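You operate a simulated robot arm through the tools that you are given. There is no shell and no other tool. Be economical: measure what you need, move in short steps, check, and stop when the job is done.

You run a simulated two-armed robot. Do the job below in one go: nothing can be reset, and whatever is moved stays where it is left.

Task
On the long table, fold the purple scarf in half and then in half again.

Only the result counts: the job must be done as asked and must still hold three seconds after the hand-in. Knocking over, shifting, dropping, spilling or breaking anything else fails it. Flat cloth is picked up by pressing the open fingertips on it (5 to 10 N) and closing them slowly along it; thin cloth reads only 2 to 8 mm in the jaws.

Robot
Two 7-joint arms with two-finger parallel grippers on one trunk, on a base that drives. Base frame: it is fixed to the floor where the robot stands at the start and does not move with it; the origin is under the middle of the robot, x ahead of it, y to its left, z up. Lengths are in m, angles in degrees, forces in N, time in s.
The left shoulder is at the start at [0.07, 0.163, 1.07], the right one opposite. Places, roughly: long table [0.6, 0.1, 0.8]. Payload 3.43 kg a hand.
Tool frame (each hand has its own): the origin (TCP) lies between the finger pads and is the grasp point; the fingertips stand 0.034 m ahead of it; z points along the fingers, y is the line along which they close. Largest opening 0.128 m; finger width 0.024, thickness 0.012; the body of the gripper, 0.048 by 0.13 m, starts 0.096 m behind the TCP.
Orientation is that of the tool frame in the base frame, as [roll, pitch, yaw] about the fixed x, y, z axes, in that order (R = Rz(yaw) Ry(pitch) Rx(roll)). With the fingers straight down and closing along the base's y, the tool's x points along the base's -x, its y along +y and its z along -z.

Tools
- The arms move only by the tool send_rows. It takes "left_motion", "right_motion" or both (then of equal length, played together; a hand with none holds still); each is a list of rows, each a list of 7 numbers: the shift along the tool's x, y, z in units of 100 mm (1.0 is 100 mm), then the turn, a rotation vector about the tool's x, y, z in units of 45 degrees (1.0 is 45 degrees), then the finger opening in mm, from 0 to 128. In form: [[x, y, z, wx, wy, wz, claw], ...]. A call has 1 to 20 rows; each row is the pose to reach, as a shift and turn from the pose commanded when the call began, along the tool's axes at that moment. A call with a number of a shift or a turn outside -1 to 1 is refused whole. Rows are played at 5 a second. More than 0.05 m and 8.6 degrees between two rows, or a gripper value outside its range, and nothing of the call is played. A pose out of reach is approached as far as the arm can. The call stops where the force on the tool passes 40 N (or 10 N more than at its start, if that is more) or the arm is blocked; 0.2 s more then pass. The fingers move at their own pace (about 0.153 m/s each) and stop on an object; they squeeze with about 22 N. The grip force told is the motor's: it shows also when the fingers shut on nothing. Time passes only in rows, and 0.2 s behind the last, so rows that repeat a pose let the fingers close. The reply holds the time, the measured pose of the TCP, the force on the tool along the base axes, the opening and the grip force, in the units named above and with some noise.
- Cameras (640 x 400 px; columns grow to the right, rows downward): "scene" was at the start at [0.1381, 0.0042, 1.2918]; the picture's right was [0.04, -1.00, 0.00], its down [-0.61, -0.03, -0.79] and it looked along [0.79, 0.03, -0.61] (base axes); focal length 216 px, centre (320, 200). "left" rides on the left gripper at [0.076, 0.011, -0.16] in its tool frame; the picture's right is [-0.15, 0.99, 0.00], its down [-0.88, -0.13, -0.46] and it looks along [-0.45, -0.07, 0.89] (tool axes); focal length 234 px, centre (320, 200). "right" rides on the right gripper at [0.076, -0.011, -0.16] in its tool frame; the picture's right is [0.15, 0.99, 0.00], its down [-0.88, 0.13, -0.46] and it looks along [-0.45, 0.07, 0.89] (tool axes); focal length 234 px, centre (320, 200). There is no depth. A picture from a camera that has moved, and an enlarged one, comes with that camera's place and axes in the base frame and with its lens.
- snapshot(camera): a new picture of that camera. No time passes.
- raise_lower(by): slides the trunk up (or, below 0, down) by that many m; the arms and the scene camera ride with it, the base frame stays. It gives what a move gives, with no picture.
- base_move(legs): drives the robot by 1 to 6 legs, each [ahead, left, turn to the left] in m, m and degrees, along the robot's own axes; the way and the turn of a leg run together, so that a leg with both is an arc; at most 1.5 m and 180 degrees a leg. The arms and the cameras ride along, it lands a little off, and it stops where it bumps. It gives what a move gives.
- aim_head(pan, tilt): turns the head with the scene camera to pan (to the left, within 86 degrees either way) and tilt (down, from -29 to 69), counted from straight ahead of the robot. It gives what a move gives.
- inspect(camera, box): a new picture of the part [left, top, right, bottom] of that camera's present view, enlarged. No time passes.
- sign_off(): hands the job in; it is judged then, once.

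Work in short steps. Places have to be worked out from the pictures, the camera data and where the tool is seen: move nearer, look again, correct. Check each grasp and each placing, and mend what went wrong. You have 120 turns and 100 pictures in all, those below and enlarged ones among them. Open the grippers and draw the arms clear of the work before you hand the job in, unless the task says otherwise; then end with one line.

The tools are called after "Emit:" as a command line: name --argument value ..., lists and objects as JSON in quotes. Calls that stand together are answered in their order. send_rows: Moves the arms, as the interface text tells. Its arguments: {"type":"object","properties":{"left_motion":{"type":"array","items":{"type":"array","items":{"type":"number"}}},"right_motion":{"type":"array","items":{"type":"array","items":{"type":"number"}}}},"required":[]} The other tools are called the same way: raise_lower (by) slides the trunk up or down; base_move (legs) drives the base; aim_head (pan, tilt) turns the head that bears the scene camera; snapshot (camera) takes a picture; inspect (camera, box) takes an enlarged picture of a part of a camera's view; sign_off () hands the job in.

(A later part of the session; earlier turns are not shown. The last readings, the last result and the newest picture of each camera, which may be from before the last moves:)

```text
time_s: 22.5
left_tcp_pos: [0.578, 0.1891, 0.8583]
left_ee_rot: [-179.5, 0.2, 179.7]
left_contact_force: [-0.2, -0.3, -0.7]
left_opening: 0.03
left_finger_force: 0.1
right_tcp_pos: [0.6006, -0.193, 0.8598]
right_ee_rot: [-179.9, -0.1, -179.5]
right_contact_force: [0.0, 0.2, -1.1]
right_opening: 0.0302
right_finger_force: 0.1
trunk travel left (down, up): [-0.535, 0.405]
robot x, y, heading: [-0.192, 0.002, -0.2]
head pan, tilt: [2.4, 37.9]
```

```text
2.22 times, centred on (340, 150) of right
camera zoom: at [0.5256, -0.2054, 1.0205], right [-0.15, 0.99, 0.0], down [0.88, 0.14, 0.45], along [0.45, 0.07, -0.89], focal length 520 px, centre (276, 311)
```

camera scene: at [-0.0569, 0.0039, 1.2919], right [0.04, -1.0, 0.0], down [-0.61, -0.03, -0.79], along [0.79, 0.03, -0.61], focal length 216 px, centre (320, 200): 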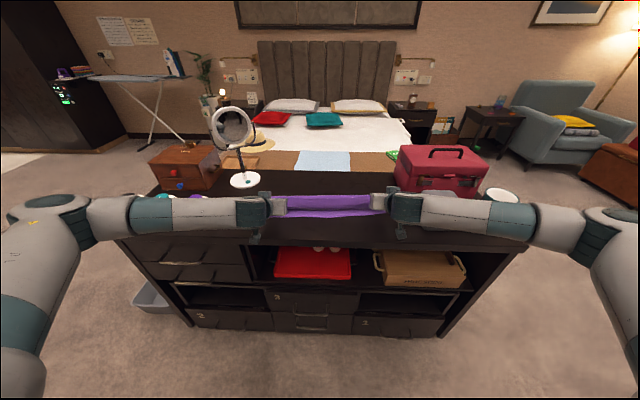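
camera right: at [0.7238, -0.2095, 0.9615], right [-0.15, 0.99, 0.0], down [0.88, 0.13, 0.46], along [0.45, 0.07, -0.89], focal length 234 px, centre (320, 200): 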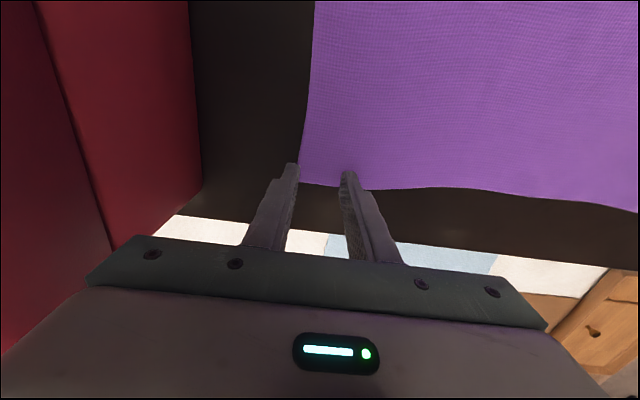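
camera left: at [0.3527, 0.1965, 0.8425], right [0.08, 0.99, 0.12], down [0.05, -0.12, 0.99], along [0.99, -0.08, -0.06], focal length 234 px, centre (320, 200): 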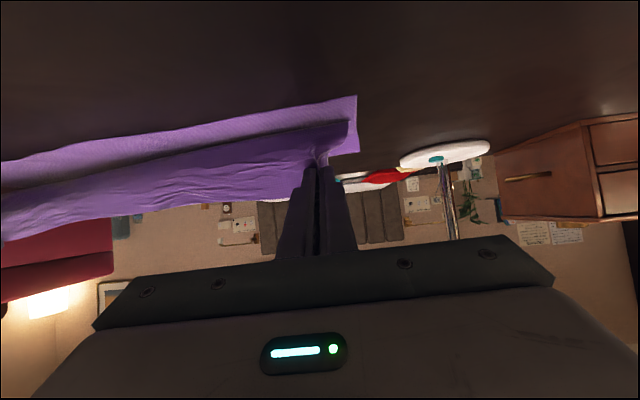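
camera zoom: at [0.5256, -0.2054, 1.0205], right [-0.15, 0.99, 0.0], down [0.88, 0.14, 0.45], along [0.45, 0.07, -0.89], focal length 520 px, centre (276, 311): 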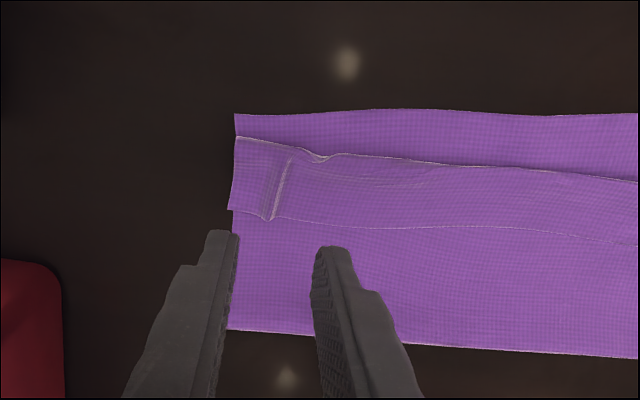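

I can see the strip clearly: its free edge is at x≈0.582 on the left and 0.603 on the right, with a standing ridge left from each pinch. I'll straddle those ridges with only ~8 mm overlap on the edge, so little hem stays folded.

Emit:
send_rows --left_motion '[[-0.04, -0.03, 0.15, 0, 0, 0, 24], [-0.08, -0.06, 0.3, 0, 0, 0, 24], [-0.08, -0.06, 0.42, 0, 0, 0, 24]]' --right_motion '[[-0.04, -0.03, 0.15, 0, 0, 0, 24], [-0.07, -0.05, 0.3, 0, 0, 0, 24], [-0.07, -0.05, 0.43, 0, 0, 0, 24]]'

Emit:
inspect --camera "left" --box '[220, 100, 440, 240]'

Emit:
inspect --camera "right" --box '[220, 100, 440, 240]'

```text
time_s: 23.3
left_tcp_pos: [0.5849, 0.1813, 0.8178]
left_ee_rot: [-179.4, 0.4, 179.7]
left_contact_force: [-0.2, -0.3, -0.6]
left_opening: 0.024
left_finger_force: 0.0
right_tcp_pos: [0.607, -0.1975, 0.8183]
right_ee_rot: [-179.9, 0.2, -179.5]
right_contact_force: [-0.2, -1.0, -0.1]
right_opening: 0.0241
right_finger_force: 0.0
trunk travel left (down, up): [-0.535, 0.405]
robot x, y, heading: [-0.1931, -0.0, -0.1]
head pan, tilt: [2.4, 37.9]
```

```text
2.86 times, centred on (330, 170) of left
camera zoom: at [0.5074, 0.1966, 0.9776], right [0.15, 0.99, -0.01], down [0.88, -0.13, 0.46], along [0.46, -0.08, -0.89], focal length 669 px, centre (291, 286)
```

zoom: 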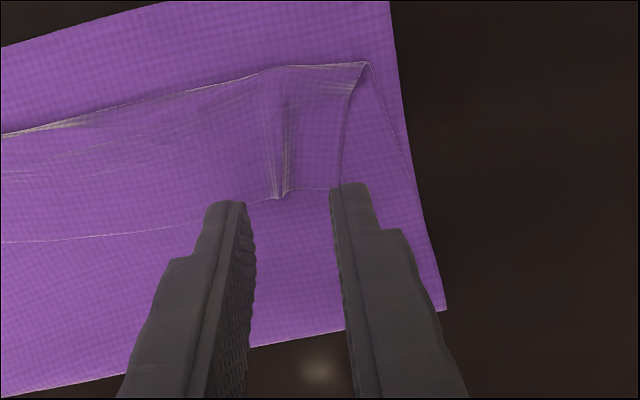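

```text
2.86 times, centred on (330, 170) of right
camera zoom: at [0.5305, -0.2097, 0.9786], right [-0.15, 0.99, 0.0], down [0.88, 0.14, 0.46], along [0.45, 0.07, -0.89], focal length 669 px, centre (291, 286)
```

zoom: 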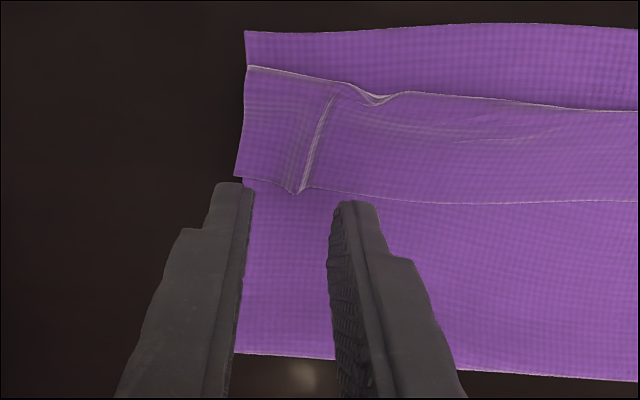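

Alignment is good, with about 8–10 mm overlap. I descend gently to touch.

Emit:
send_rows --left_motion '[[0, 0, 0.1, 0, 0, 0, 24], [0, 0, 0.16, 0, 0, 0, 24], [0, 0, 0.2, 0, 0, 0, 24], [0, 0, 0.2, 0, 0, 0, 24]]' --right_motion '[[0, 0, 0.1, 0, 0, 0, 24], [0, 0, 0.16, 0, 0, 0, 24], [0, 0, 0.2, 0, 0, 0, 24], [0, 0, 0.2, 0, 0, 0, 24]]'

```text
time_s: 24.3
left_tcp_pos: [0.5838, 0.1815, 0.7982]
left_ee_rot: [-179.4, 0.4, 179.7]
left_contact_force: [-0.1, -0.3, 0.3]
left_opening: 0.0239
left_finger_force: 0.1
right_tcp_pos: [0.606, -0.1975, 0.7978]
right_ee_rot: [-179.9, 0.1, -179.6]
right_contact_force: [0.2, -0.4, -0.1]
right_opening: 0.0242
right_finger_force: 0.1
trunk travel left (down, up): [-0.535, 0.405]
robot x, y, heading: [-0.1981, -0.0029, -0.0]
head pan, tilt: [2.4, 37.9]
```

No contact yet; another 2.5 mm.

Emit:
send_rows --left_motion '[[0, 0, 0.015, 0, 0, 0, 24], [0, 0, 0.025, 0, 0, 0, 24], [0, 0, 0.025, 0, 0, 0, 24]]' --right_motion '[[0, 0, 0.015, 0, 0, 0, 24], [0, 0, 0.025, 0, 0, 0, 24], [0, 0, 0.025, 0, 0, 0, 24]]'

```text
time_s: 25.1
left_tcp_pos: [0.5828, 0.1818, 0.7966]
left_ee_rot: [-179.5, 0.4, 179.7]
left_contact_force: [0.5, -0.5, -0.2]
left_opening: 0.0239
left_finger_force: 0.0
right_tcp_pos: [0.6064, -0.1982, 0.7957]
right_ee_rot: [-179.9, 0.2, -179.7]
right_contact_force: [1.1, -0.3, 2.3]
right_opening: 0.024
right_finger_force: 0.0
trunk travel left (down, up): [-0.535, 0.405]
robot x, y, heading: [-0.1912, -0.0032, 0.1]
head pan, tilt: [2.4, 37.9]
```

Light contact now. I close slowly on the ridges.

Emit:
send_rows --left_motion '[[0, 0, 0.01, 0, 0, 0, 20], [0, 0, 0.01, 0, 0, 0, 16], [0, 0, 0.01, 0, 0, 0, 12], [0, 0, 0.01, 0, 0, 0, 8], [0, 0, 0.01, 0, 0, 0, 4], [0, 0, 0.01, 0, 0, 0, 0], [0, 0, 0.01, 0, 0, 0, 0], [0, 0, 0.01, 0, 0, 0, 0]]' --right_motion '[[0, 0, 0, 0, 0, 0, 20], [0, 0, 0, 0, 0, 0, 16], [0, 0, 0, 0, 0, 0, 12], [0, 0, 0, 0, 0, 0, 8], [0, 0, 0, 0, 0, 0, 4], [0, 0, 0, 0, 0, 0, 0], [0, 0, 0, 0, 0, 0, 0], [0, 0, 0, 0, 0, 0, 0]]'

Emit:
inspect --camera "left" --box '[220, 100, 440, 240]'

Emit:
inspect --camera "right" --box '[220, 100, 440, 240]'

```text
time_s: 26.9
left_tcp_pos: [0.5835, 0.1819, 0.7961]
left_ee_rot: [-179.4, 0.4, 179.7]
left_contact_force: [0.6, -1.4, 5.2]
left_opening: 0.0017
left_finger_force: 21.4
right_tcp_pos: [0.6046, -0.1976, 0.7965]
right_ee_rot: [-180.0, 0.1, -179.7]
right_contact_force: [0.2, 2.5, 2.2]
right_opening: 0.0014
right_finger_force: 22.2
trunk travel left (down, up): [-0.535, 0.405]
robot x, y, heading: [-0.1918, 0.0011, 0.1]
head pan, tilt: [2.4, 37.9]
```

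```text
2.86 times, centred on (330, 170) of left
camera zoom: at [0.5062, 0.1962, 0.9558], right [0.15, 0.99, -0.01], down [0.88, -0.13, 0.46], along [0.46, -0.08, -0.89], focal length 669 px, centre (291, 286)
```

zoom: 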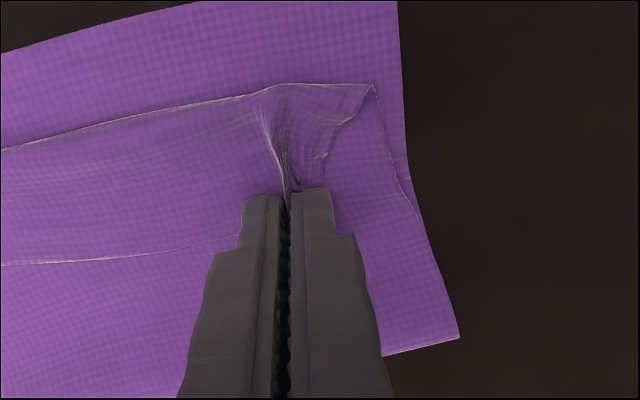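

```text
2.86 times, centred on (330, 170) of right
camera zoom: at [0.5294, -0.21, 0.9567], right [-0.15, 0.99, 0.0], down [0.88, 0.14, 0.46], along [0.45, 0.07, -0.89], focal length 669 px, centre (291, 286)
```

zoom: 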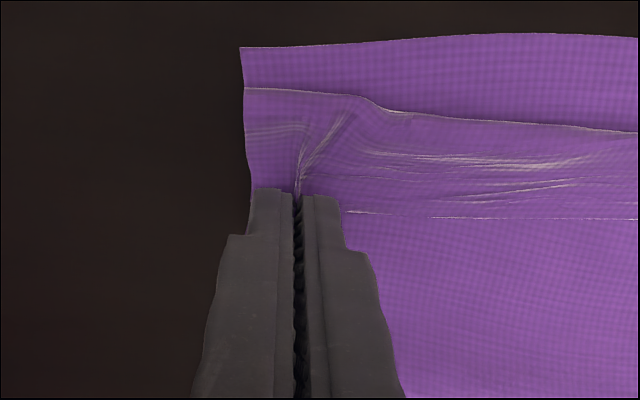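

Only the strip seems to be gripped. I lift 2.5 cm to verify.

Emit:
send_rows --left_motion '[[0.05, 0, -0.12, 0, 0, 0, 0], [0.1, 0, -0.25, 0, 0, 0, 0]]' --right_motion '[[0.05, 0, -0.12, 0, 0, 0, 0], [0.1, 0, -0.25, 0, 0, 0, 0]]'

Emit:
inspect --camera "left" --box '[160, 60, 440, 240]'

Emit:
inspect --camera "right" --box '[200, 60, 480, 240]'

Emit:
inspect --camera "scene" --box '[220, 150, 440, 290]'

```text
time_s: 27.5
left_tcp_pos: [0.5744, 0.1823, 0.8201]
left_ee_rot: [-179.5, 0.6, 179.7]
left_contact_force: [0.6, -2.9, 0.2]
left_opening: 0.0021
left_finger_force: 22.0
right_tcp_pos: [0.5954, -0.1975, 0.8218]
right_ee_rot: [-179.9, 0.1, -179.7]
right_contact_force: [-0.7, 2.6, -0.2]
right_opening: 0.0014
right_finger_force: 21.8
trunk travel left (down, up): [-0.535, 0.405]
robot x, y, heading: [-0.1933, -0.002, -0.0]
head pan, tilt: [2.4, 37.9]
```

```text
2.22 times, centred on (300, 150) of left
camera zoom: at [0.4968, 0.1968, 0.9801], right [0.15, 0.99, -0.01], down [0.88, -0.13, 0.46], along [0.46, -0.08, -0.89], focal length 520 px, centre (364, 311)
```

zoom: 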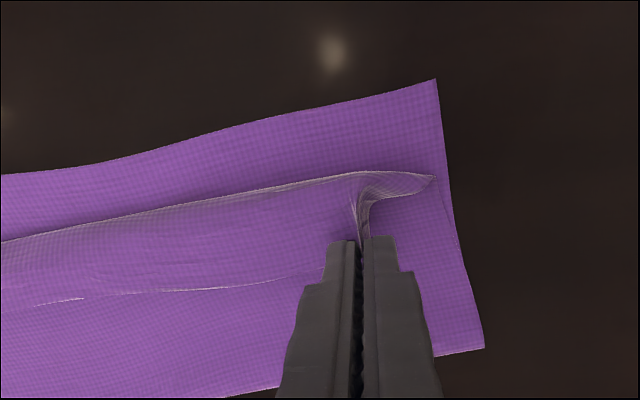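

```text
2.22 times, centred on (340, 150) of right
camera zoom: at [0.5197, -0.2092, 0.9815], right [-0.15, 0.99, 0.0], down [0.88, 0.14, 0.46], along [0.45, 0.07, -0.89], focal length 520 px, centre (276, 311)
```

zoom: 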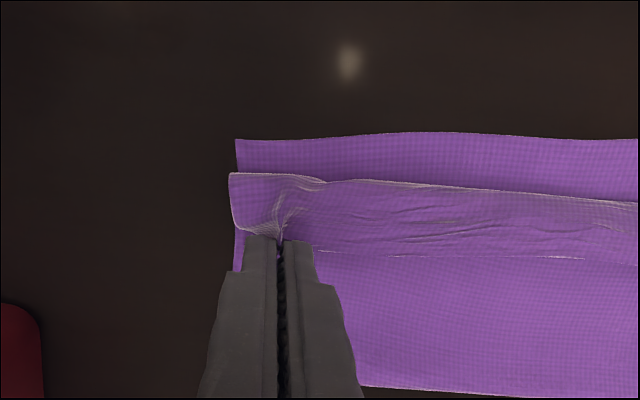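

```text
2.86 times, centred on (330, 220) of scene
camera zoom: at [-0.0563, 0.004, 1.2768], right [0.04, -1.0, 0.0], down [-0.61, -0.03, -0.79], along [0.79, 0.03, -0.61], focal length 616 px, centre (291, 143)
```

zoom: 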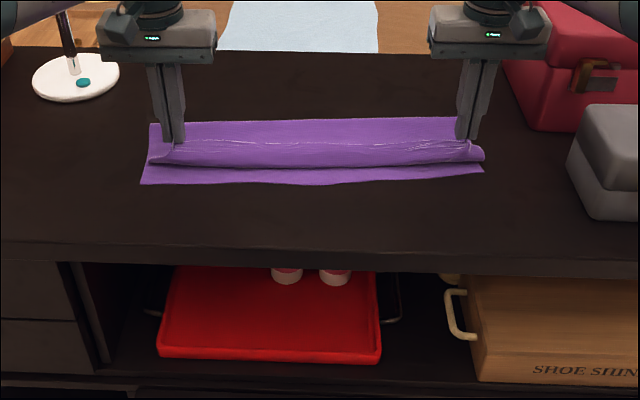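

Only the folded-back strip lifts. I carry it to the near edge with a forward tilt, keeping it low.

Emit:
send_rows --left_motion '[[0.09, 0, -0.03, 0, -0.17, 0, 0], [0.18, 0, -0.03, 0, -0.34, 0, 0], [0.27, 0, -0.03, 0, -0.51, 0, 0], [0.36, 0, 0, 0, -0.68, 0, 0], [0.45, 0, 0.05, 0, -0.85, 0, 0], [0.52, 0, 0.1, 0, -1.0, 0, 0]]' --right_motion '[[0.06, 0, -0.03, 0, -0.17, 0, 0], [0.12, 0, -0.03, 0, -0.34, 0, 0], [0.18, 0, -0.03, 0, -0.51, 0, 0], [0.24, 0, 0, 0, -0.68, 0, 0], [0.3, 0, 0.05, 0, -0.85, 0, 0], [0.35, 0, 0.1, 0, -1.0, 0, 0]]'

Emit:
inspect --camera "left" --box '[160, 50, 440, 230]'

Emit:
inspect --camera "right" --box '[200, 50, 480, 230]'

Emit:
inspect --camera "scene" --box '[220, 150, 440, 290]'

```text
time_s: 28.9
left_tcp_pos: [0.5212, 0.182, 0.8094]
left_ee_rot: [-179.2, 45.6, -179.8]
left_contact_force: [0.9, -3.9, -0.2]
left_opening: 0.0018
left_finger_force: 22.1
right_tcp_pos: [0.5611, -0.1979, 0.8117]
right_ee_rot: [-179.9, 45.2, -179.6]
right_contact_force: [0.1, 3.0, -0.7]
right_opening: 0.0013
right_finger_force: 21.9
trunk travel left (down, up): [-0.535, 0.405]
robot x, y, heading: [-0.1949, 0.0012, -0.0]
head pan, tilt: [2.4, 37.9]
```

```text
2.22 times, centred on (300, 140) of left
camera zoom: at [0.3546, 0.1957, 0.8689], right [0.11, 0.99, 0.09], down [0.29, -0.12, 0.95], along [0.95, -0.08, -0.3], focal length 520 px, centre (364, 333)
```

zoom: 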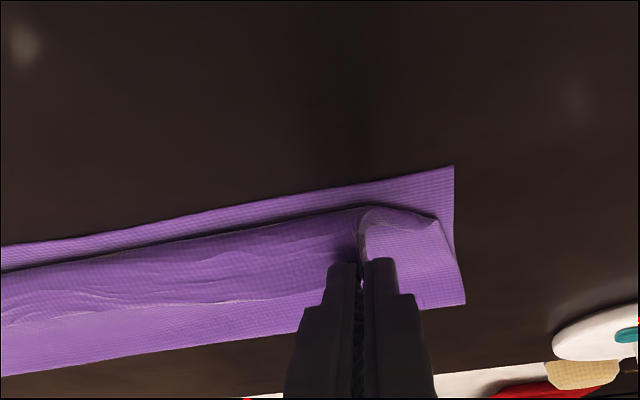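

```text
2.22 times, centred on (340, 140) of right
camera zoom: at [0.3944, -0.2111, 0.8709], right [-0.11, 0.99, -0.1], down [0.3, 0.13, 0.95], along [0.95, 0.07, -0.31], focal length 520 px, centre (276, 333)
```

zoom: 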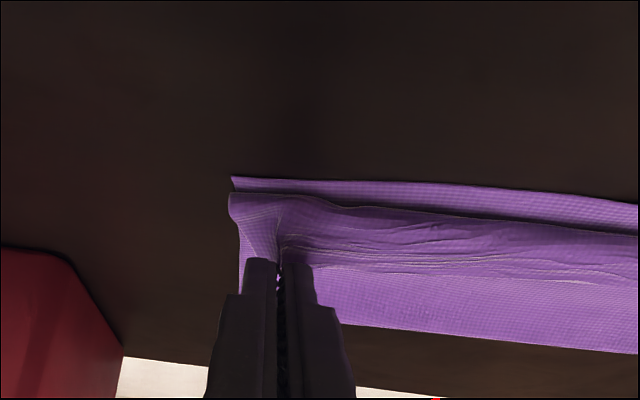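

```text
2.86 times, centred on (330, 220) of scene
camera zoom: at [-0.0559, 0.0039, 1.277], right [0.04, -1.0, 0.0], down [-0.61, -0.03, -0.79], along [0.79, 0.03, -0.61], focal length 616 px, centre (291, 143)
```

zoom: 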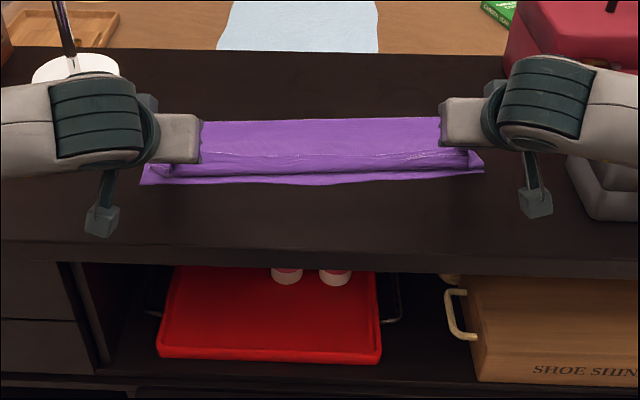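

I see the error: with tilt, the fingertips holding the cloth sit about 24 mm further ahead of the TCP. I move back another 28 mm and then down.

Emit:
send_rows --left_motion '[[0.1, 0, -0.1, 0, 0, 0, 0], [0.2, 0, -0.2, 0, 0, 0, 0], [0.29, 0, -0.11, 0, 0, 0, 0], [0.29, 0, -0.11, 0, 0, 0, 0]]' --right_motion '[[0.1, 0, -0.1, 0, 0, 0, 0], [0.2, 0, -0.2, 0, 0, 0, 0], [0.3, 0, -0.1, 0, 0, 0, 0], [0.3, 0, -0.1, 0, 0, 0, 0]]'

Emit:
inspect --camera "left" --box '[160, 50, 440, 230]'

Emit:
inspect --camera "right" --box '[200, 50, 480, 230]'

Emit:
inspect --camera "scene" --box '[220, 150, 440, 290]'

```text
time_s: 29.9
left_tcp_pos: [0.4933, 0.1823, 0.7976]
left_ee_rot: [-179.2, 45.5, -179.7]
left_contact_force: [0.6, -4.0, 1.1]
left_opening: 0.0018
left_finger_force: 21.9
right_tcp_pos: [0.5325, -0.1977, 0.7967]
right_ee_rot: [-179.9, 45.1, -179.6]
right_contact_force: [-0.7, 3.8, -0.7]
right_opening: 0.0014
right_finger_force: 22.2
trunk travel left (down, up): [-0.535, 0.405]
robot x, y, heading: [-0.193, 0.0001, 0.0]
head pan, tilt: [2.4, 37.9]
```

```text
2.22 times, centred on (300, 140) of left
camera zoom: at [0.3264, 0.1958, 0.8557], right [0.11, 0.99, 0.1], down [0.29, -0.12, 0.95], along [0.95, -0.08, -0.3], focal length 520 px, centre (364, 333)
```

zoom: 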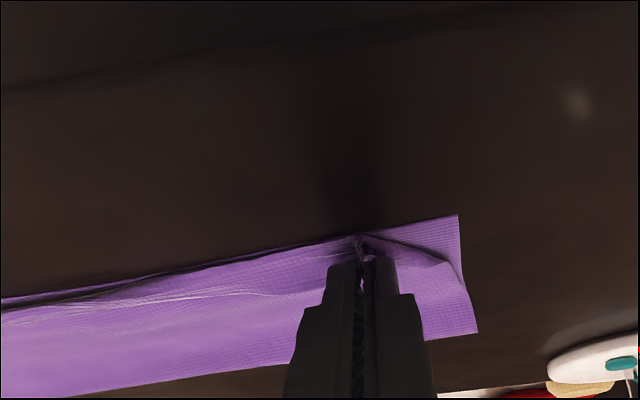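

```text
2.22 times, centred on (340, 140) of right
camera zoom: at [0.366, -0.2112, 0.8567], right [-0.11, 0.99, -0.11], down [0.3, 0.13, 0.95], along [0.95, 0.07, -0.31], focal length 520 px, centre (276, 333)
```

zoom: 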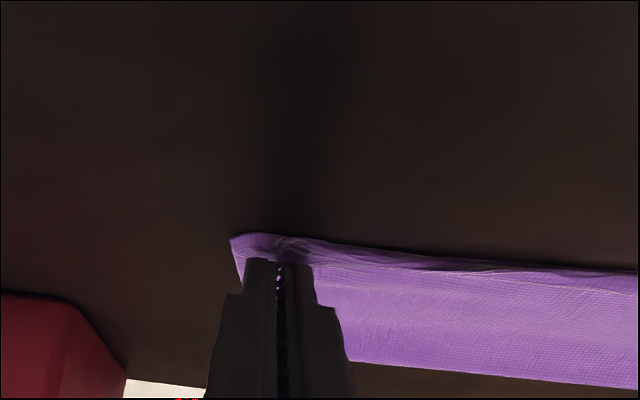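

```text
2.86 times, centred on (330, 220) of scene
camera zoom: at [-0.0563, 0.0039, 1.2769], right [0.04, -1.0, 0.0], down [-0.61, -0.03, -0.79], along [0.79, 0.03, -0.61], focal length 616 px, centre (291, 143)
```

zoom: 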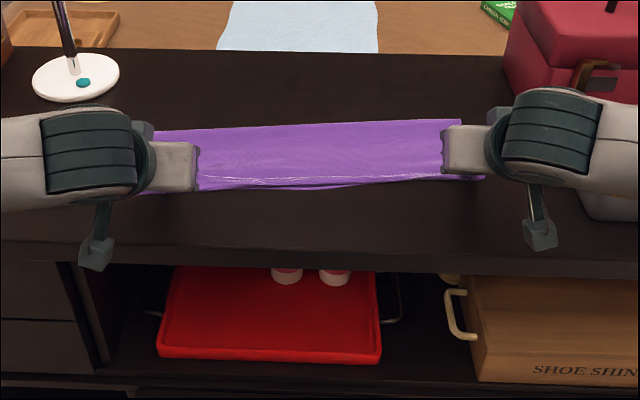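

The edge now lies on the near edge along the whole length. I loosen slowly while drawing back.

Emit:
send_rows --left_motion '[[0, 0, 0, 0, 0, 0, 3], [0.03, 0, -0.05, 0, 0, 0, 5], [0.06, 0, -0.12, 0, 0, 0, 8], [0.1, 0, -0.2, 0, 0, 0, 12], [0.1, 0, -0.4, 0, 0, 0, 20], [0, 0, -0.8, 0, 0, 0, 25], [-0.3, 0, -0.99, 0, 0.1, 0, 25], [-0.6, 0, -0.99, 0, 0.28, 0, 25], [-0.8, 0, -0.99, 0, 0.46, 0, 25], [-0.8, 0, -0.99, 0, 0.64, 0, 25], [-0.8, 0, -0.99, 0, 0.82, 0, 25], [-0.8, 0, -0.99, 0, 1.0, 0, 25]]' --right_motion '[[0, 0, 0, 0, 0, 0, 3], [0.03, 0, -0.05, 0, 0, 0, 5], [0.06, 0, -0.12, 0, 0, 0, 8], [0.1, 0, -0.2, 0, 0, 0, 12], [0.1, 0, -0.4, 0, 0, 0, 20], [0, 0, -0.8, 0, 0, 0, 25], [-0.3, 0, -0.99, 0, 0.1, 0, 25], [-0.6, 0, -0.99, 0, 0.28, 0, 25], [-0.8, 0, -0.99, 0, 0.46, 0, 25], [-0.8, 0, -0.99, 0, 0.64, 0, 25], [-0.8, 0, -0.99, 0, 0.82, 0, 25], [-0.8, 0, -0.99, 0, 1.0, 0, 25]]'

Emit:
inspect --camera "scene" --box '[240, 160, 420, 270]'

Emit:
snapshot --camera "left"

Emit:
snapshot --camera "right"

```text
time_s: 32.5
left_tcp_pos: [0.4808, 0.1832, 0.9238]
left_ee_rot: [-179.4, 0.3, 179.5]
left_contact_force: [-0.4, 0.8, -0.7]
left_opening: 0.0254
left_finger_force: 0.1
right_tcp_pos: [0.5197, -0.1978, 0.9224]
right_ee_rot: [-179.9, -0.1, -179.6]
right_contact_force: [0.2, -0.6, 0.3]
right_opening: 0.0248
right_finger_force: 0.1
trunk travel left (down, up): [-0.535, 0.405]
robot x, y, heading: [-0.1937, 0.0028, -0.2]
head pan, tilt: [2.4, 37.9]
```

```text
3.56 times, centred on (330, 215) of scene
camera zoom: at [-0.0544, 0.0041, 1.2766], right [0.04, -1.0, 0.0], down [-0.61, -0.03, -0.79], along [0.79, 0.03, -0.61], focal length 767 px, centre (284, 147)
```

zoom: 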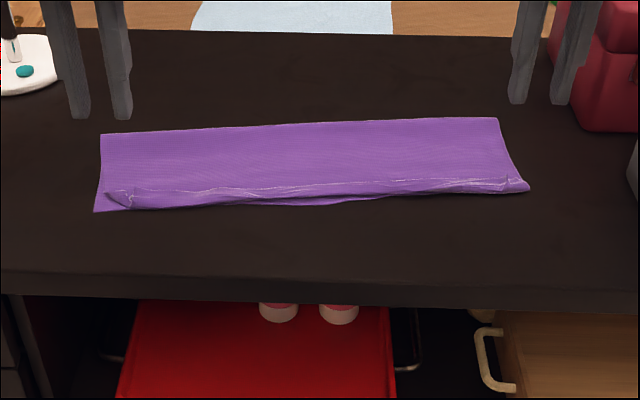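

```text
52 pictures are left
camera left: at [0.4038, 0.1982, 1.0828], right [0.15, 0.99, -0.01], down [0.88, -0.13, 0.46], along [0.45, -0.08, -0.89], focal length 234 px, centre (320, 200)
```

left: 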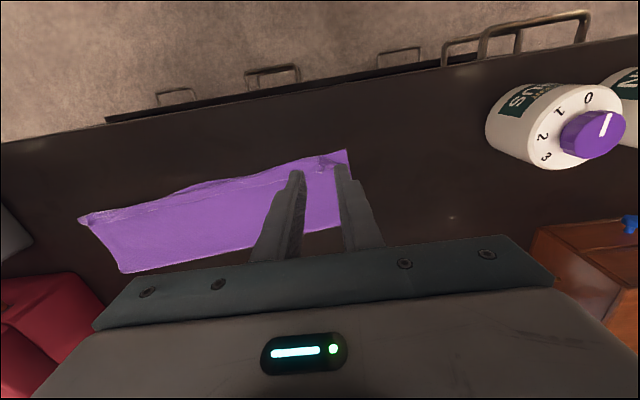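

```text
51 pictures are left
camera right: at [0.4441, -0.2101, 1.0829], right [-0.15, 0.99, 0.0], down [0.88, 0.14, 0.45], along [0.45, 0.07, -0.89], focal length 234 px, centre (320, 200)
```

right: 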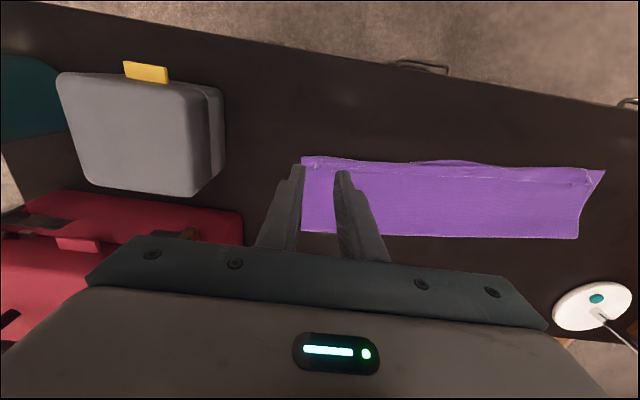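

First fold is done, with the edges aligned to about 1 cm. For the second fold I'll use the left hand crosswise on the right end. I clear the right arm away and start yawing the left hand.

Emit:
send_rows --left_motion '[[0, 0, -0.1, 0, 0, -0.17, 40], [0, 0, -0.2, 0, 0, -0.34, 40], [0, 0, -0.3, 0, 0, -0.51, 40], [0, 0, -0.3, 0, 0, -0.68, 40], [0, 0, -0.3, 0, 0, -0.85, 40], [0, 0, -0.3, 0, 0, -1.0, 40]]' --right_motion '[[0.1, -0.1, -0.2, 0, 0, 0, 25], [0.3, -0.3, -0.4, 0, 0, 0, 25], [0.5, -0.5, -0.6, 0, 0, 0, 25], [0.7, -0.7, -0.7, 0, 0, 0, 25], [0.9, -0.9, -0.7, 0, 0, 0, 25], [1.0, -1.0, -0.7, 0, 0, 0, 25]]'

Emit:
send_rows --left_motion '[[0, 0, 0, 0, 0, -0.17, 40], [0, 0, 0, 0, 0, -0.34, 40], [0, 0, 0, 0, 0, -0.51, 40], [0, 0, 0, 0, 0, -0.68, 40], [0, 0, 0, 0, 0, -0.85, 40], [0, 0, 0, 0, 0, -1.0, 40]]' --right_motion '[[0.2, -0.2, 0, 0, 0, 0, 25], [0.4, -0.4, 0, 0, 0, 0, 25], [0.5, -0.6, 0, 0, 0, 0, 25], [0.5, -0.8, 0, 0, 0, 0, 25], [0.5, -1.0, 0, 0, 0, 0, 25], [0.5, -1.0, 0, 0, 0, 0, 25]]'

Emit:
base_move --legs '[[0.13, 0, 0]]'

Emit:
snapshot --camera "scene"

```text
time_s: 33.9
left_tcp_pos: [0.4785, 0.1848, 0.9545]
left_ee_rot: [-179.5, -0.1, -135.2]
left_contact_force: [1.0, 0.1, 0.6]
left_opening: 0.0398
left_finger_force: 0.1
right_tcp_pos: [0.4181, -0.2993, 0.9932]
right_ee_rot: [-179.9, 0.1, -179.6]
right_contact_force: [0.2, -0.6, 1.5]
right_opening: 0.0252
right_finger_force: 0.0
trunk travel left (down, up): [-0.535, 0.405]
robot x, y, heading: [-0.1907, -0.0014, 0.6]
head pan, tilt: [2.4, 37.9]
```

```text
time_s: 35.3
left_tcp_pos: [0.4796, 0.1846, 0.9527]
left_ee_rot: [-179.6, -0.5, -90.1]
left_contact_force: [-0.6, 0.0, 0.4]
left_opening: 0.0399
left_finger_force: 0.1
right_tcp_pos: [0.3717, -0.3986, 0.9928]
right_ee_rot: [-179.9, 0.1, -179.8]
right_contact_force: [0.0, 0.6, 0.5]
right_opening: 0.0248
right_finger_force: 0.1
trunk travel left (down, up): [-0.535, 0.405]
robot x, y, heading: [-0.1948, -0.0008, -0.2]
head pan, tilt: [2.4, 37.9]
```

```text
time_s: 36.6
left_tcp_pos: [0.6099, 0.1846, 0.9523]
left_ee_rot: [-179.6, -0.6, -90.3]
left_contact_force: [-0.2, -0.3, 0.4]
left_opening: 0.0401
left_finger_force: 0.0
right_tcp_pos: [0.5016, -0.3986, 0.9921]
right_ee_rot: [-179.9, 0.1, -179.7]
right_contact_force: [0.5, -1.4, -0.7]
right_opening: 0.0249
right_finger_force: 0.0
trunk travel left (down, up): [-0.535, 0.405]
robot x, y, heading: [-0.0626, 0.0011, 0.2]
head pan, tilt: [2.4, 37.9]
```

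```text
50 pictures are left
camera scene: at [0.0752, 0.004, 1.2768], right [0.04, -1.0, 0.0], down [-0.61, -0.03, -0.79], along [0.79, 0.03, -0.61], focal length 216 px, centre (320, 200)
```

scene: 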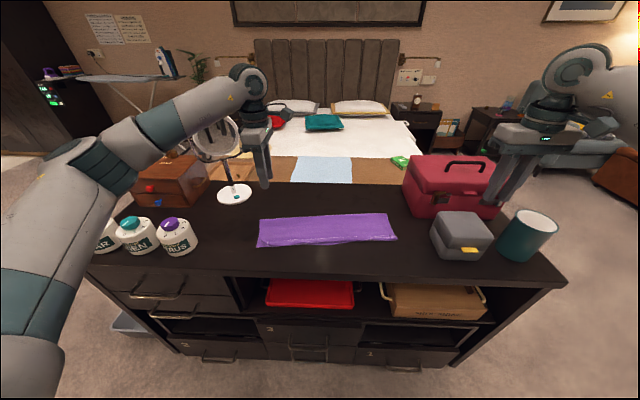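

The left hand is yawed 90°. I carry it across to the right end of the strip in steps.

Emit:
send_rows --left_motion '[[0.49, 0, 0, 0, 0, -0.07, 40], [0.98, 0, 0, 0, 0, -0.14, 40]]'

Emit:
send_rows --left_motion '[[0.49, 0, 0, 0, 0, 0, 40], [0.98, 0, 0, 0, 0, 0, 40]]'

Emit:
send_rows --left_motion '[[0.49, 0, 0, 0, 0, 0, 40], [0.98, 0, 0, 0, 0, 0, 40]]'

Emit:
send_rows --left_motion '[[0.35, 0.1, 0.3, 0, 0, 0, 40], [0.7, 0.2, 0.6, 0, 0, 0, 40], [0.9, 0.3, 0.8, 0, 0, 0, 40]]'

Emit:
snapshot --camera "left"

```text
time_s: 37.2
left_tcp_pos: [0.6072, 0.0853, 0.9536]
left_ee_rot: [-179.7, -0.5, -83.9]
left_contact_force: [0.3, 0.1, 0.4]
left_opening: 0.0398
left_finger_force: 0.1
right_tcp_pos: [0.5016, -0.3993, 0.9924]
right_ee_rot: [-179.9, 0.1, -179.7]
right_contact_force: [-0.1, -0.1, -0.3]
right_opening: 0.0249
right_finger_force: 0.1
trunk travel left (down, up): [-0.535, 0.405]
robot x, y, heading: [-0.0652, 0.0011, 0.0]
head pan, tilt: [2.4, 37.9]
```

```text
time_s: 37.8
left_tcp_pos: [0.6179, -0.013, 0.9561]
left_ee_rot: [-179.6, -0.6, -84.0]
left_contact_force: [1.0, 0.6, -0.3]
left_opening: 0.0397
left_finger_force: 0.1
right_tcp_pos: [0.5009, -0.4006, 0.9935]
right_ee_rot: [-179.9, 0.0, -179.6]
right_contact_force: [-0.1, -0.5, 0.0]
right_opening: 0.025
right_finger_force: 0.0
trunk travel left (down, up): [-0.535, 0.405]
robot x, y, heading: [-0.0664, -0.0012, 0.2]
head pan, tilt: [2.4, 37.9]
```

```text
time_s: 38.4
left_tcp_pos: [0.628, -0.1097, 0.9564]
left_ee_rot: [-179.6, -0.4, -84.0]
left_contact_force: [-0.4, 0.6, 0.4]
left_opening: 0.04
left_finger_force: 0.1
right_tcp_pos: [0.5004, -0.4005, 0.9944]
right_ee_rot: [-180.0, 0.2, -179.5]
right_contact_force: [0.5, 0.5, -0.9]
right_opening: 0.0248
right_finger_force: 0.1
trunk travel left (down, up): [-0.535, 0.405]
robot x, y, heading: [-0.0615, -0.0013, -0.1]
head pan, tilt: [2.4, 37.9]
```

```text
time_s: 39.2
left_tcp_pos: [0.6102, -0.2035, 0.8768]
left_ee_rot: [-179.6, -0.5, -84.0]
left_contact_force: [-1.3, -0.4, -1.1]
left_opening: 0.0398
left_finger_force: 0.0
right_tcp_pos: [0.5008, -0.3985, 0.9934]
right_ee_rot: [-179.9, 0.1, -179.6]
right_contact_force: [0.4, -0.4, 0.7]
right_opening: 0.0249
right_finger_force: 0.1
trunk travel left (down, up): [-0.535, 0.405]
robot x, y, heading: [-0.0639, -0.0027, -0.1]
head pan, tilt: [2.4, 37.9]
```

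```text
49 pictures are left
camera left: at [0.6056, -0.2762, 1.0377], right [-1.0, 0.04, -0.01], down [0.03, 0.89, 0.45], along [0.03, 0.45, -0.89], focal length 234 px, centre (320, 200)
```

left: 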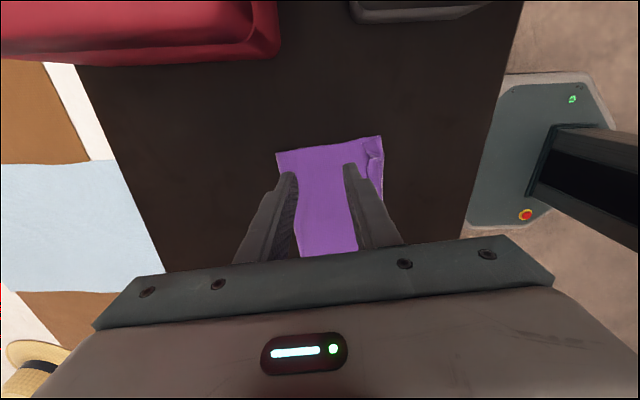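

The right end edge runs from about (0.539, −0.217) to (0.665, −0.201), with its middle at (0.602, −0.209). I descend there with a ~14 mm overlap.

Emit:
send_rows --left_motion '[[0.03, 0.07, 0.3, 0, 0, 0, 40], [0.03, 0.07, 0.55, 0, 0, 0, 40], [0.03, 0.07, 0.74, 0, 0, 0, 40], [0.03, 0.07, 0.79, 0, 0, 0, 40]]'

Emit:
inspect --camera "left" --box '[220, 100, 440, 240]'

```text
time_s: 40.2
left_tcp_pos: [0.6026, -0.2065, 0.7972]
left_ee_rot: [-179.6, -0.6, -84.1]
left_contact_force: [-0.1, 0.4, 0.0]
left_opening: 0.0398
left_finger_force: 0.1
right_tcp_pos: [0.5013, -0.3981, 0.9929]
right_ee_rot: [-179.9, 0.1, -179.6]
right_contact_force: [-0.1, 0.6, -0.7]
right_opening: 0.0252
right_finger_force: 0.1
trunk travel left (down, up): [-0.535, 0.405]
robot x, y, heading: [-0.0624, 0.0027, -0.2]
head pan, tilt: [2.4, 37.9]
```

```text
2.86 times, centred on (330, 170) of left
camera zoom: at [0.5986, -0.2801, 0.959], right [-1.0, 0.04, -0.01], down [0.03, 0.89, 0.45], along [0.03, 0.45, -0.89], focal length 669 px, centre (291, 286)
```

zoom: 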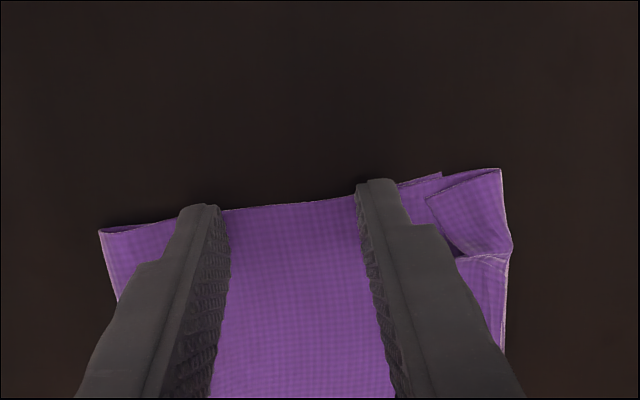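

Edge position confirmed. I press down to get about 10 N so both layers are taken.

Emit:
send_rows --left_motion '[[0, 0, 0.02, 0, 0, 0, 40], [0, 0, 0.035, 0, 0, 0, 40], [0, 0, 0.035, 0, 0, 0, 40]]'

```text
time_s: 41.0
left_tcp_pos: [0.603, -0.2058, 0.795]
left_ee_rot: [-179.5, -0.7, -84.0]
left_contact_force: [1.4, -0.8, 12.8]
left_opening: 0.0395
left_finger_force: 0.0
right_tcp_pos: [0.4989, -0.3979, 0.9933]
right_ee_rot: [-179.9, 0.1, -179.5]
right_contact_force: [0.3, -1.1, -0.5]
right_opening: 0.0251
right_finger_force: 0.1
trunk travel left (down, up): [-0.535, 0.405]
robot x, y, heading: [-0.0601, -0.0023, -0.1]
head pan, tilt: [2.4, 37.9]
```

12.8 N: good for two layers. I close slowly.

Emit:
send_rows --left_motion '[[0, 0, 0, 0, 0, 0, 36], [0, 0, 0, 0, 0, 0, 32], [0, 0, 0, 0, 0, 0, 28], [0, 0, 0, 0, 0, 0, 24], [0, 0, 0, 0, 0, 0, 20], [0, 0, 0, 0, 0, 0, 16], [0, 0, 0, 0, 0, 0, 12], [0, 0, 0, 0, 0, 0, 8], [0, 0, 0, 0, 0, 0, 4], [0, 0, 0, 0, 0, 0, 0], [0, 0, 0, 0, 0, 0, 0], [0, 0, 0, 0, 0, 0, 0]]'

Emit:
send_rows --left_motion '[[0, 0, -0.15, 0, 0, 0, 0], [-0.1, 0, -0.35, 0, 0, 0, 0], [-0.2, 0, -0.5, 0, 0, 0, 0]]'

Emit:
inspect --camera "left" --box '[200, 80, 440, 230]'

Emit:
inspect --camera "scene" --box '[240, 160, 440, 280]'

```text
time_s: 43.6
left_tcp_pos: [0.6021, -0.207, 0.7962]
left_ee_rot: [-179.5, -0.5, -84.0]
left_contact_force: [-2.3, -0.3, 18.1]
left_opening: 0.0072
left_finger_force: 21.9
right_tcp_pos: [0.4975, -0.3985, 0.9954]
right_ee_rot: [-179.9, 0.2, -179.6]
right_contact_force: [0.2, 0.0, -0.1]
right_opening: 0.0252
right_finger_force: 0.1
trunk travel left (down, up): [-0.535, 0.405]
robot x, y, heading: [-0.0637, 0.001, -0.0]
head pan, tilt: [2.4, 37.9]
```

```text
time_s: 44.4
left_tcp_pos: [0.6009, -0.1858, 0.8436]
left_ee_rot: [-179.6, -0.7, -84.1]
left_contact_force: [-0.2, 0.4, -1.6]
left_opening: 0.0067
left_finger_force: 21.8
right_tcp_pos: [0.502, -0.3995, 0.9935]
right_ee_rot: [-179.9, 0.1, -179.6]
right_contact_force: [-0.4, 0.3, -0.5]
right_opening: 0.0249
right_finger_force: 0.0
trunk travel left (down, up): [-0.535, 0.405]
robot x, y, heading: [-0.0635, 0.0021, 0.0]
head pan, tilt: [2.4, 37.9]
```

```text
2.67 times, centred on (320, 155) of left
camera zoom: at [0.5962, -0.2597, 1.005], right [-1.0, 0.04, -0.01], down [0.03, 0.89, 0.45], along [0.03, 0.45, -0.89], focal length 624 px, centre (320, 320)
```

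zoom: 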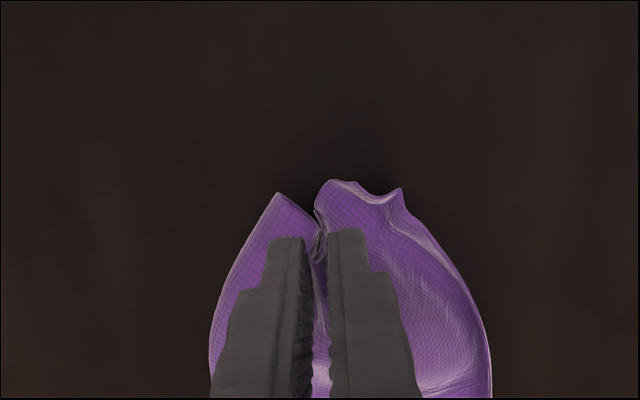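

```text
3.20 times, centred on (340, 220) of scene
camera zoom: at [0.0747, 0.0041, 1.2767], right [0.04, -1.0, 0.0], down [-0.61, -0.03, -0.79], along [0.79, 0.03, -0.61], focal length 690 px, centre (256, 136)
```

zoom: 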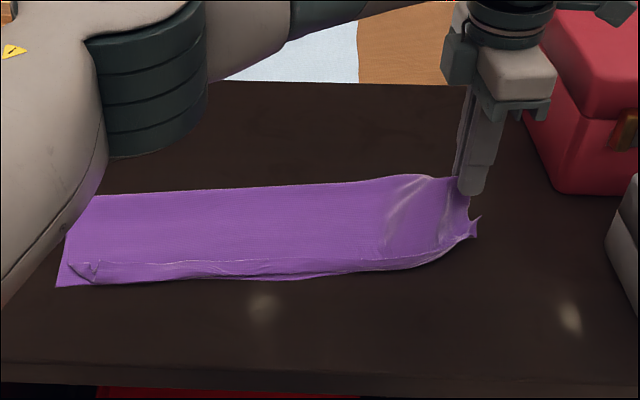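

The jaws read 6.7 mm, so both layers are held, and the end hangs cleanly. I carry it up and over along the strip toward the left end.

Emit:
send_rows --left_motion '[[-0.3, 0, -0.25, 0, 0, 0, 0], [-0.6, 0, -0.5, 0, 0, 0, 0], [-0.98, 0, -0.65, 0, 0, 0, 0]]'

Emit:
send_rows --left_motion '[[-0.3, 0, 0, 0, 0.15, 0, 0], [-0.6, 0, 0, 0, 0.3, 0, 0], [-0.98, 0, 0, 0, 0.45, 0, 0]]'

Emit:
snapshot --camera "scene"

```text
time_s: 45.2
left_tcp_pos: [0.5906, -0.0867, 0.9086]
left_ee_rot: [-179.6, -0.7, -83.9]
left_contact_force: [0.2, 0.1, 0.0]
left_opening: 0.0066
left_finger_force: 21.6
right_tcp_pos: [0.5012, -0.397, 0.9931]
right_ee_rot: [-179.8, 0.1, -179.5]
right_contact_force: [-0.3, 0.6, -0.9]
right_opening: 0.0252
right_finger_force: 0.2
trunk travel left (down, up): [-0.535, 0.405]
robot x, y, heading: [-0.067, 0.0006, 0.1]
head pan, tilt: [2.4, 37.9]
```

```text
time_s: 46.0
left_tcp_pos: [0.5787, 0.0109, 0.9076]
left_ee_rot: [-179.6, -21.0, -84.2]
left_contact_force: [1.2, -0.8, 0.3]
left_opening: 0.0066
left_finger_force: 21.5
right_tcp_pos: [0.5005, -0.3975, 0.9944]
right_ee_rot: [-179.6, 0.1, -179.5]
right_contact_force: [-0.5, 0.0, 0.3]
right_opening: 0.0251
right_finger_force: 0.1
trunk travel left (down, up): [-0.535, 0.405]
robot x, y, heading: [-0.0642, 0.0007, 0.0]
head pan, tilt: [2.4, 37.9]
```

```text
45 pictures are left
camera scene: at [0.0744, 0.0068, 1.2769], right [0.04, -1.0, 0.0], down [-0.61, -0.03, -0.79], along [0.79, 0.03, -0.61], focal length 216 px, centre (320, 200)
```

scene: 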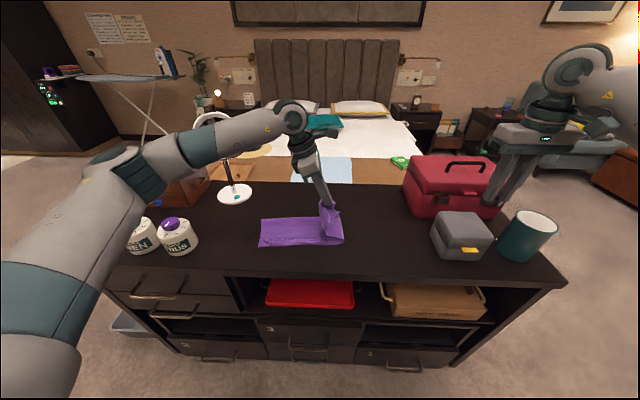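

The fold is coming over well, with the fingers leaning the right way. I continue toward the left end with more tilt, descending gradually.

Emit:
send_rows --left_motion '[[-0.32, 0, -0.05, 0, 0.15, 0, 0], [-0.64, 0, -0.09, 0, 0.3, 0, 0], [-0.96, 0, -0.14, 0, 0.45, 0, 0]]'

Emit:
inspect --camera "scene" --box '[220, 160, 420, 280]'

Emit:
snapshot --camera "left"

```text
time_s: 46.8
left_tcp_pos: [0.5702, 0.1061, 0.8856]
left_ee_rot: [-179.5, -41.3, -84.4]
left_contact_force: [-0.2, 0.8, 0.6]
left_opening: 0.0069
left_finger_force: 21.9
right_tcp_pos: [0.5005, -0.397, 0.9949]
right_ee_rot: [-179.9, 0.0, -179.6]
right_contact_force: [-0.7, 0.0, 0.5]
right_opening: 0.0248
right_finger_force: 0.0
trunk travel left (down, up): [-0.535, 0.405]
robot x, y, heading: [-0.0656, -0.0007, 0.1]
head pan, tilt: [2.4, 37.9]
```

```text
3.20 times, centred on (320, 220) of scene
camera zoom: at [0.0742, 0.0059, 1.2769], right [0.04, -1.0, 0.0], down [-0.61, -0.03, -0.79], along [0.79, 0.03, -0.61], focal length 690 px, centre (320, 136)
```

zoom: 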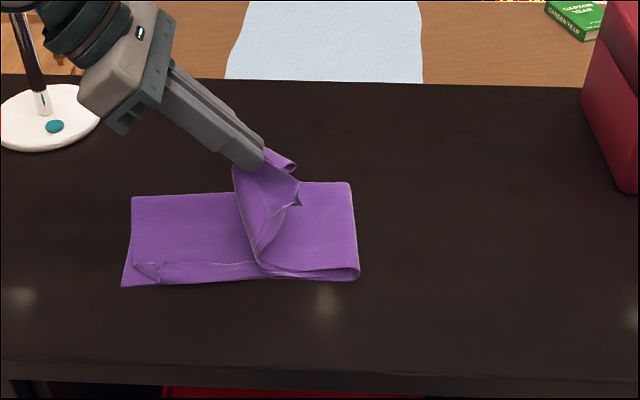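

```text
43 pictures are left
camera left: at [0.5525, 0.1539, 1.0565], right [-0.99, 0.01, -0.1], down [0.03, 0.97, -0.24], along [0.1, -0.24, -0.97], focal length 234 px, centre (320, 200)
```

left: 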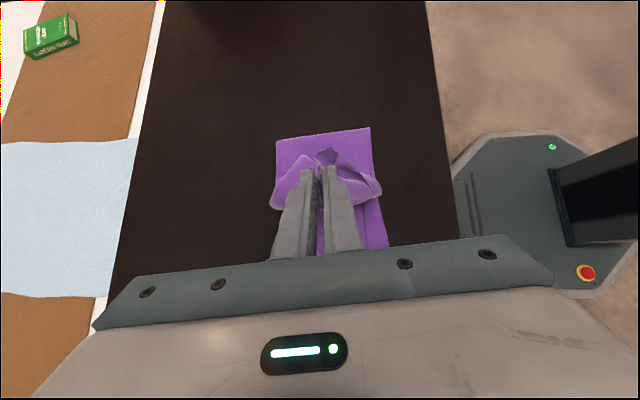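

The end is on its way to the left end (mid ≈ (0.563, 0.222)). I continue in two more steps with more tilt.

Emit:
send_rows --left_motion '[[-0.24, -0.02, -0.05, 0, 0.15, 0, 0], [-0.48, -0.03, -0.1, 0, 0.3, 0, 0], [-0.73, -0.05, -0.14, 0, 0.45, 0, 0]]'

Emit:
send_rows --left_motion '[[-0.22, -0.02, -0.12, 0, 0, 0, 0], [-0.44, -0.03, -0.25, 0, 0, 0, 0], [-0.64, -0.05, -0.38, 0, 0, 0, 0]]'

Emit:
inspect --camera "scene" --box '[220, 160, 420, 280]'

```text
time_s: 47.6
left_tcp_pos: [0.5699, 0.1702, 0.8492]
left_ee_rot: [-179.1, -61.6, -84.7]
left_contact_force: [0.4, -0.4, -0.8]
left_opening: 0.0066
left_finger_force: 22.3
right_tcp_pos: [0.5019, -0.3986, 0.9941]
right_ee_rot: [-179.8, 0.1, -179.6]
right_contact_force: [0.0, -0.9, 0.4]
right_opening: 0.025
right_finger_force: 0.1
trunk travel left (down, up): [-0.535, 0.405]
robot x, y, heading: [-0.0658, 0.0009, 0.0]
head pan, tilt: [2.4, 37.9]
```

```text
time_s: 48.4
left_tcp_pos: [0.5679, 0.2333, 0.8096]
left_ee_rot: [-179.2, -61.4, -84.7]
left_contact_force: [0.5, 0.4, 0.1]
left_opening: 0.0066
left_finger_force: 21.4
right_tcp_pos: [0.5006, -0.3982, 0.9932]
right_ee_rot: [-179.8, 0.1, -179.5]
right_contact_force: [-0.7, 0.0, -0.5]
right_opening: 0.0249
right_finger_force: 0.1
trunk travel left (down, up): [-0.535, 0.405]
robot x, y, heading: [-0.0633, -0.0029, 0.0]
head pan, tilt: [2.4, 37.9]
```

```text
3.20 times, centred on (320, 220) of scene
camera zoom: at [0.0745, 0.0047, 1.2768], right [0.04, -1.0, 0.0], down [-0.61, -0.03, -0.79], along [0.79, 0.03, -0.61], focal length 690 px, centre (320, 136)
```

zoom: 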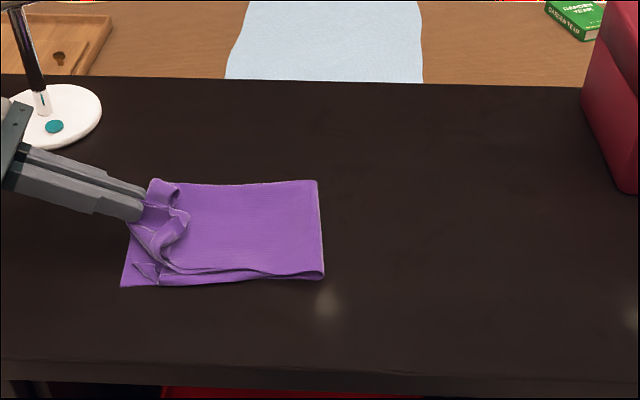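

The end is nearly over the left end, and the fold line at y≈0 is clean. I lower it and release while drawing back to the left.

Emit:
send_rows --left_motion '[[-0.08, 0, 0, 0, 0, 0, 0], [-0.16, 0, 0, 0, 0, 0, 0], [-0.16, 0, 0, 0, 0, 0, 8], [-0.18, 0, -0.04, 0, 0, 0, 10], [-0.2, 0, -0.1, 0, 0, 0, 13], [-0.22, 0, -0.18, 0, 0, 0, 18], [-0.2, 0, -0.3, 0, 0, 0, 25]]'

Emit:
inspect --camera "scene" --box '[220, 160, 420, 280]'

```text
time_s: 50.0
left_tcp_pos: [0.5647, 0.2683, 0.8075]
left_ee_rot: [-179.4, -61.3, -84.7]
left_contact_force: [0.0, -0.1, -0.1]
left_opening: 0.0248
left_finger_force: 0.1
right_tcp_pos: [0.5006, -0.3982, 0.9942]
right_ee_rot: [-179.9, 0.1, -179.5]
right_contact_force: [-0.8, -1.0, 0.2]
right_opening: 0.025
right_finger_force: 0.0
trunk travel left (down, up): [-0.535, 0.405]
robot x, y, heading: [-0.0627, -0.002, -0.0]
head pan, tilt: [2.4, 37.9]
```

```text
3.20 times, centred on (320, 220) of scene
camera zoom: at [0.0744, 0.0044, 1.2768], right [0.04, -1.0, 0.0], down [-0.61, -0.03, -0.79], along [0.79, 0.03, -0.61], focal length 690 px, centre (320, 136)
```

zoom: 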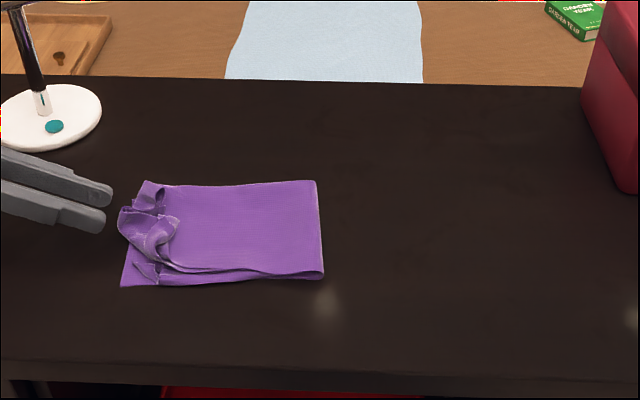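

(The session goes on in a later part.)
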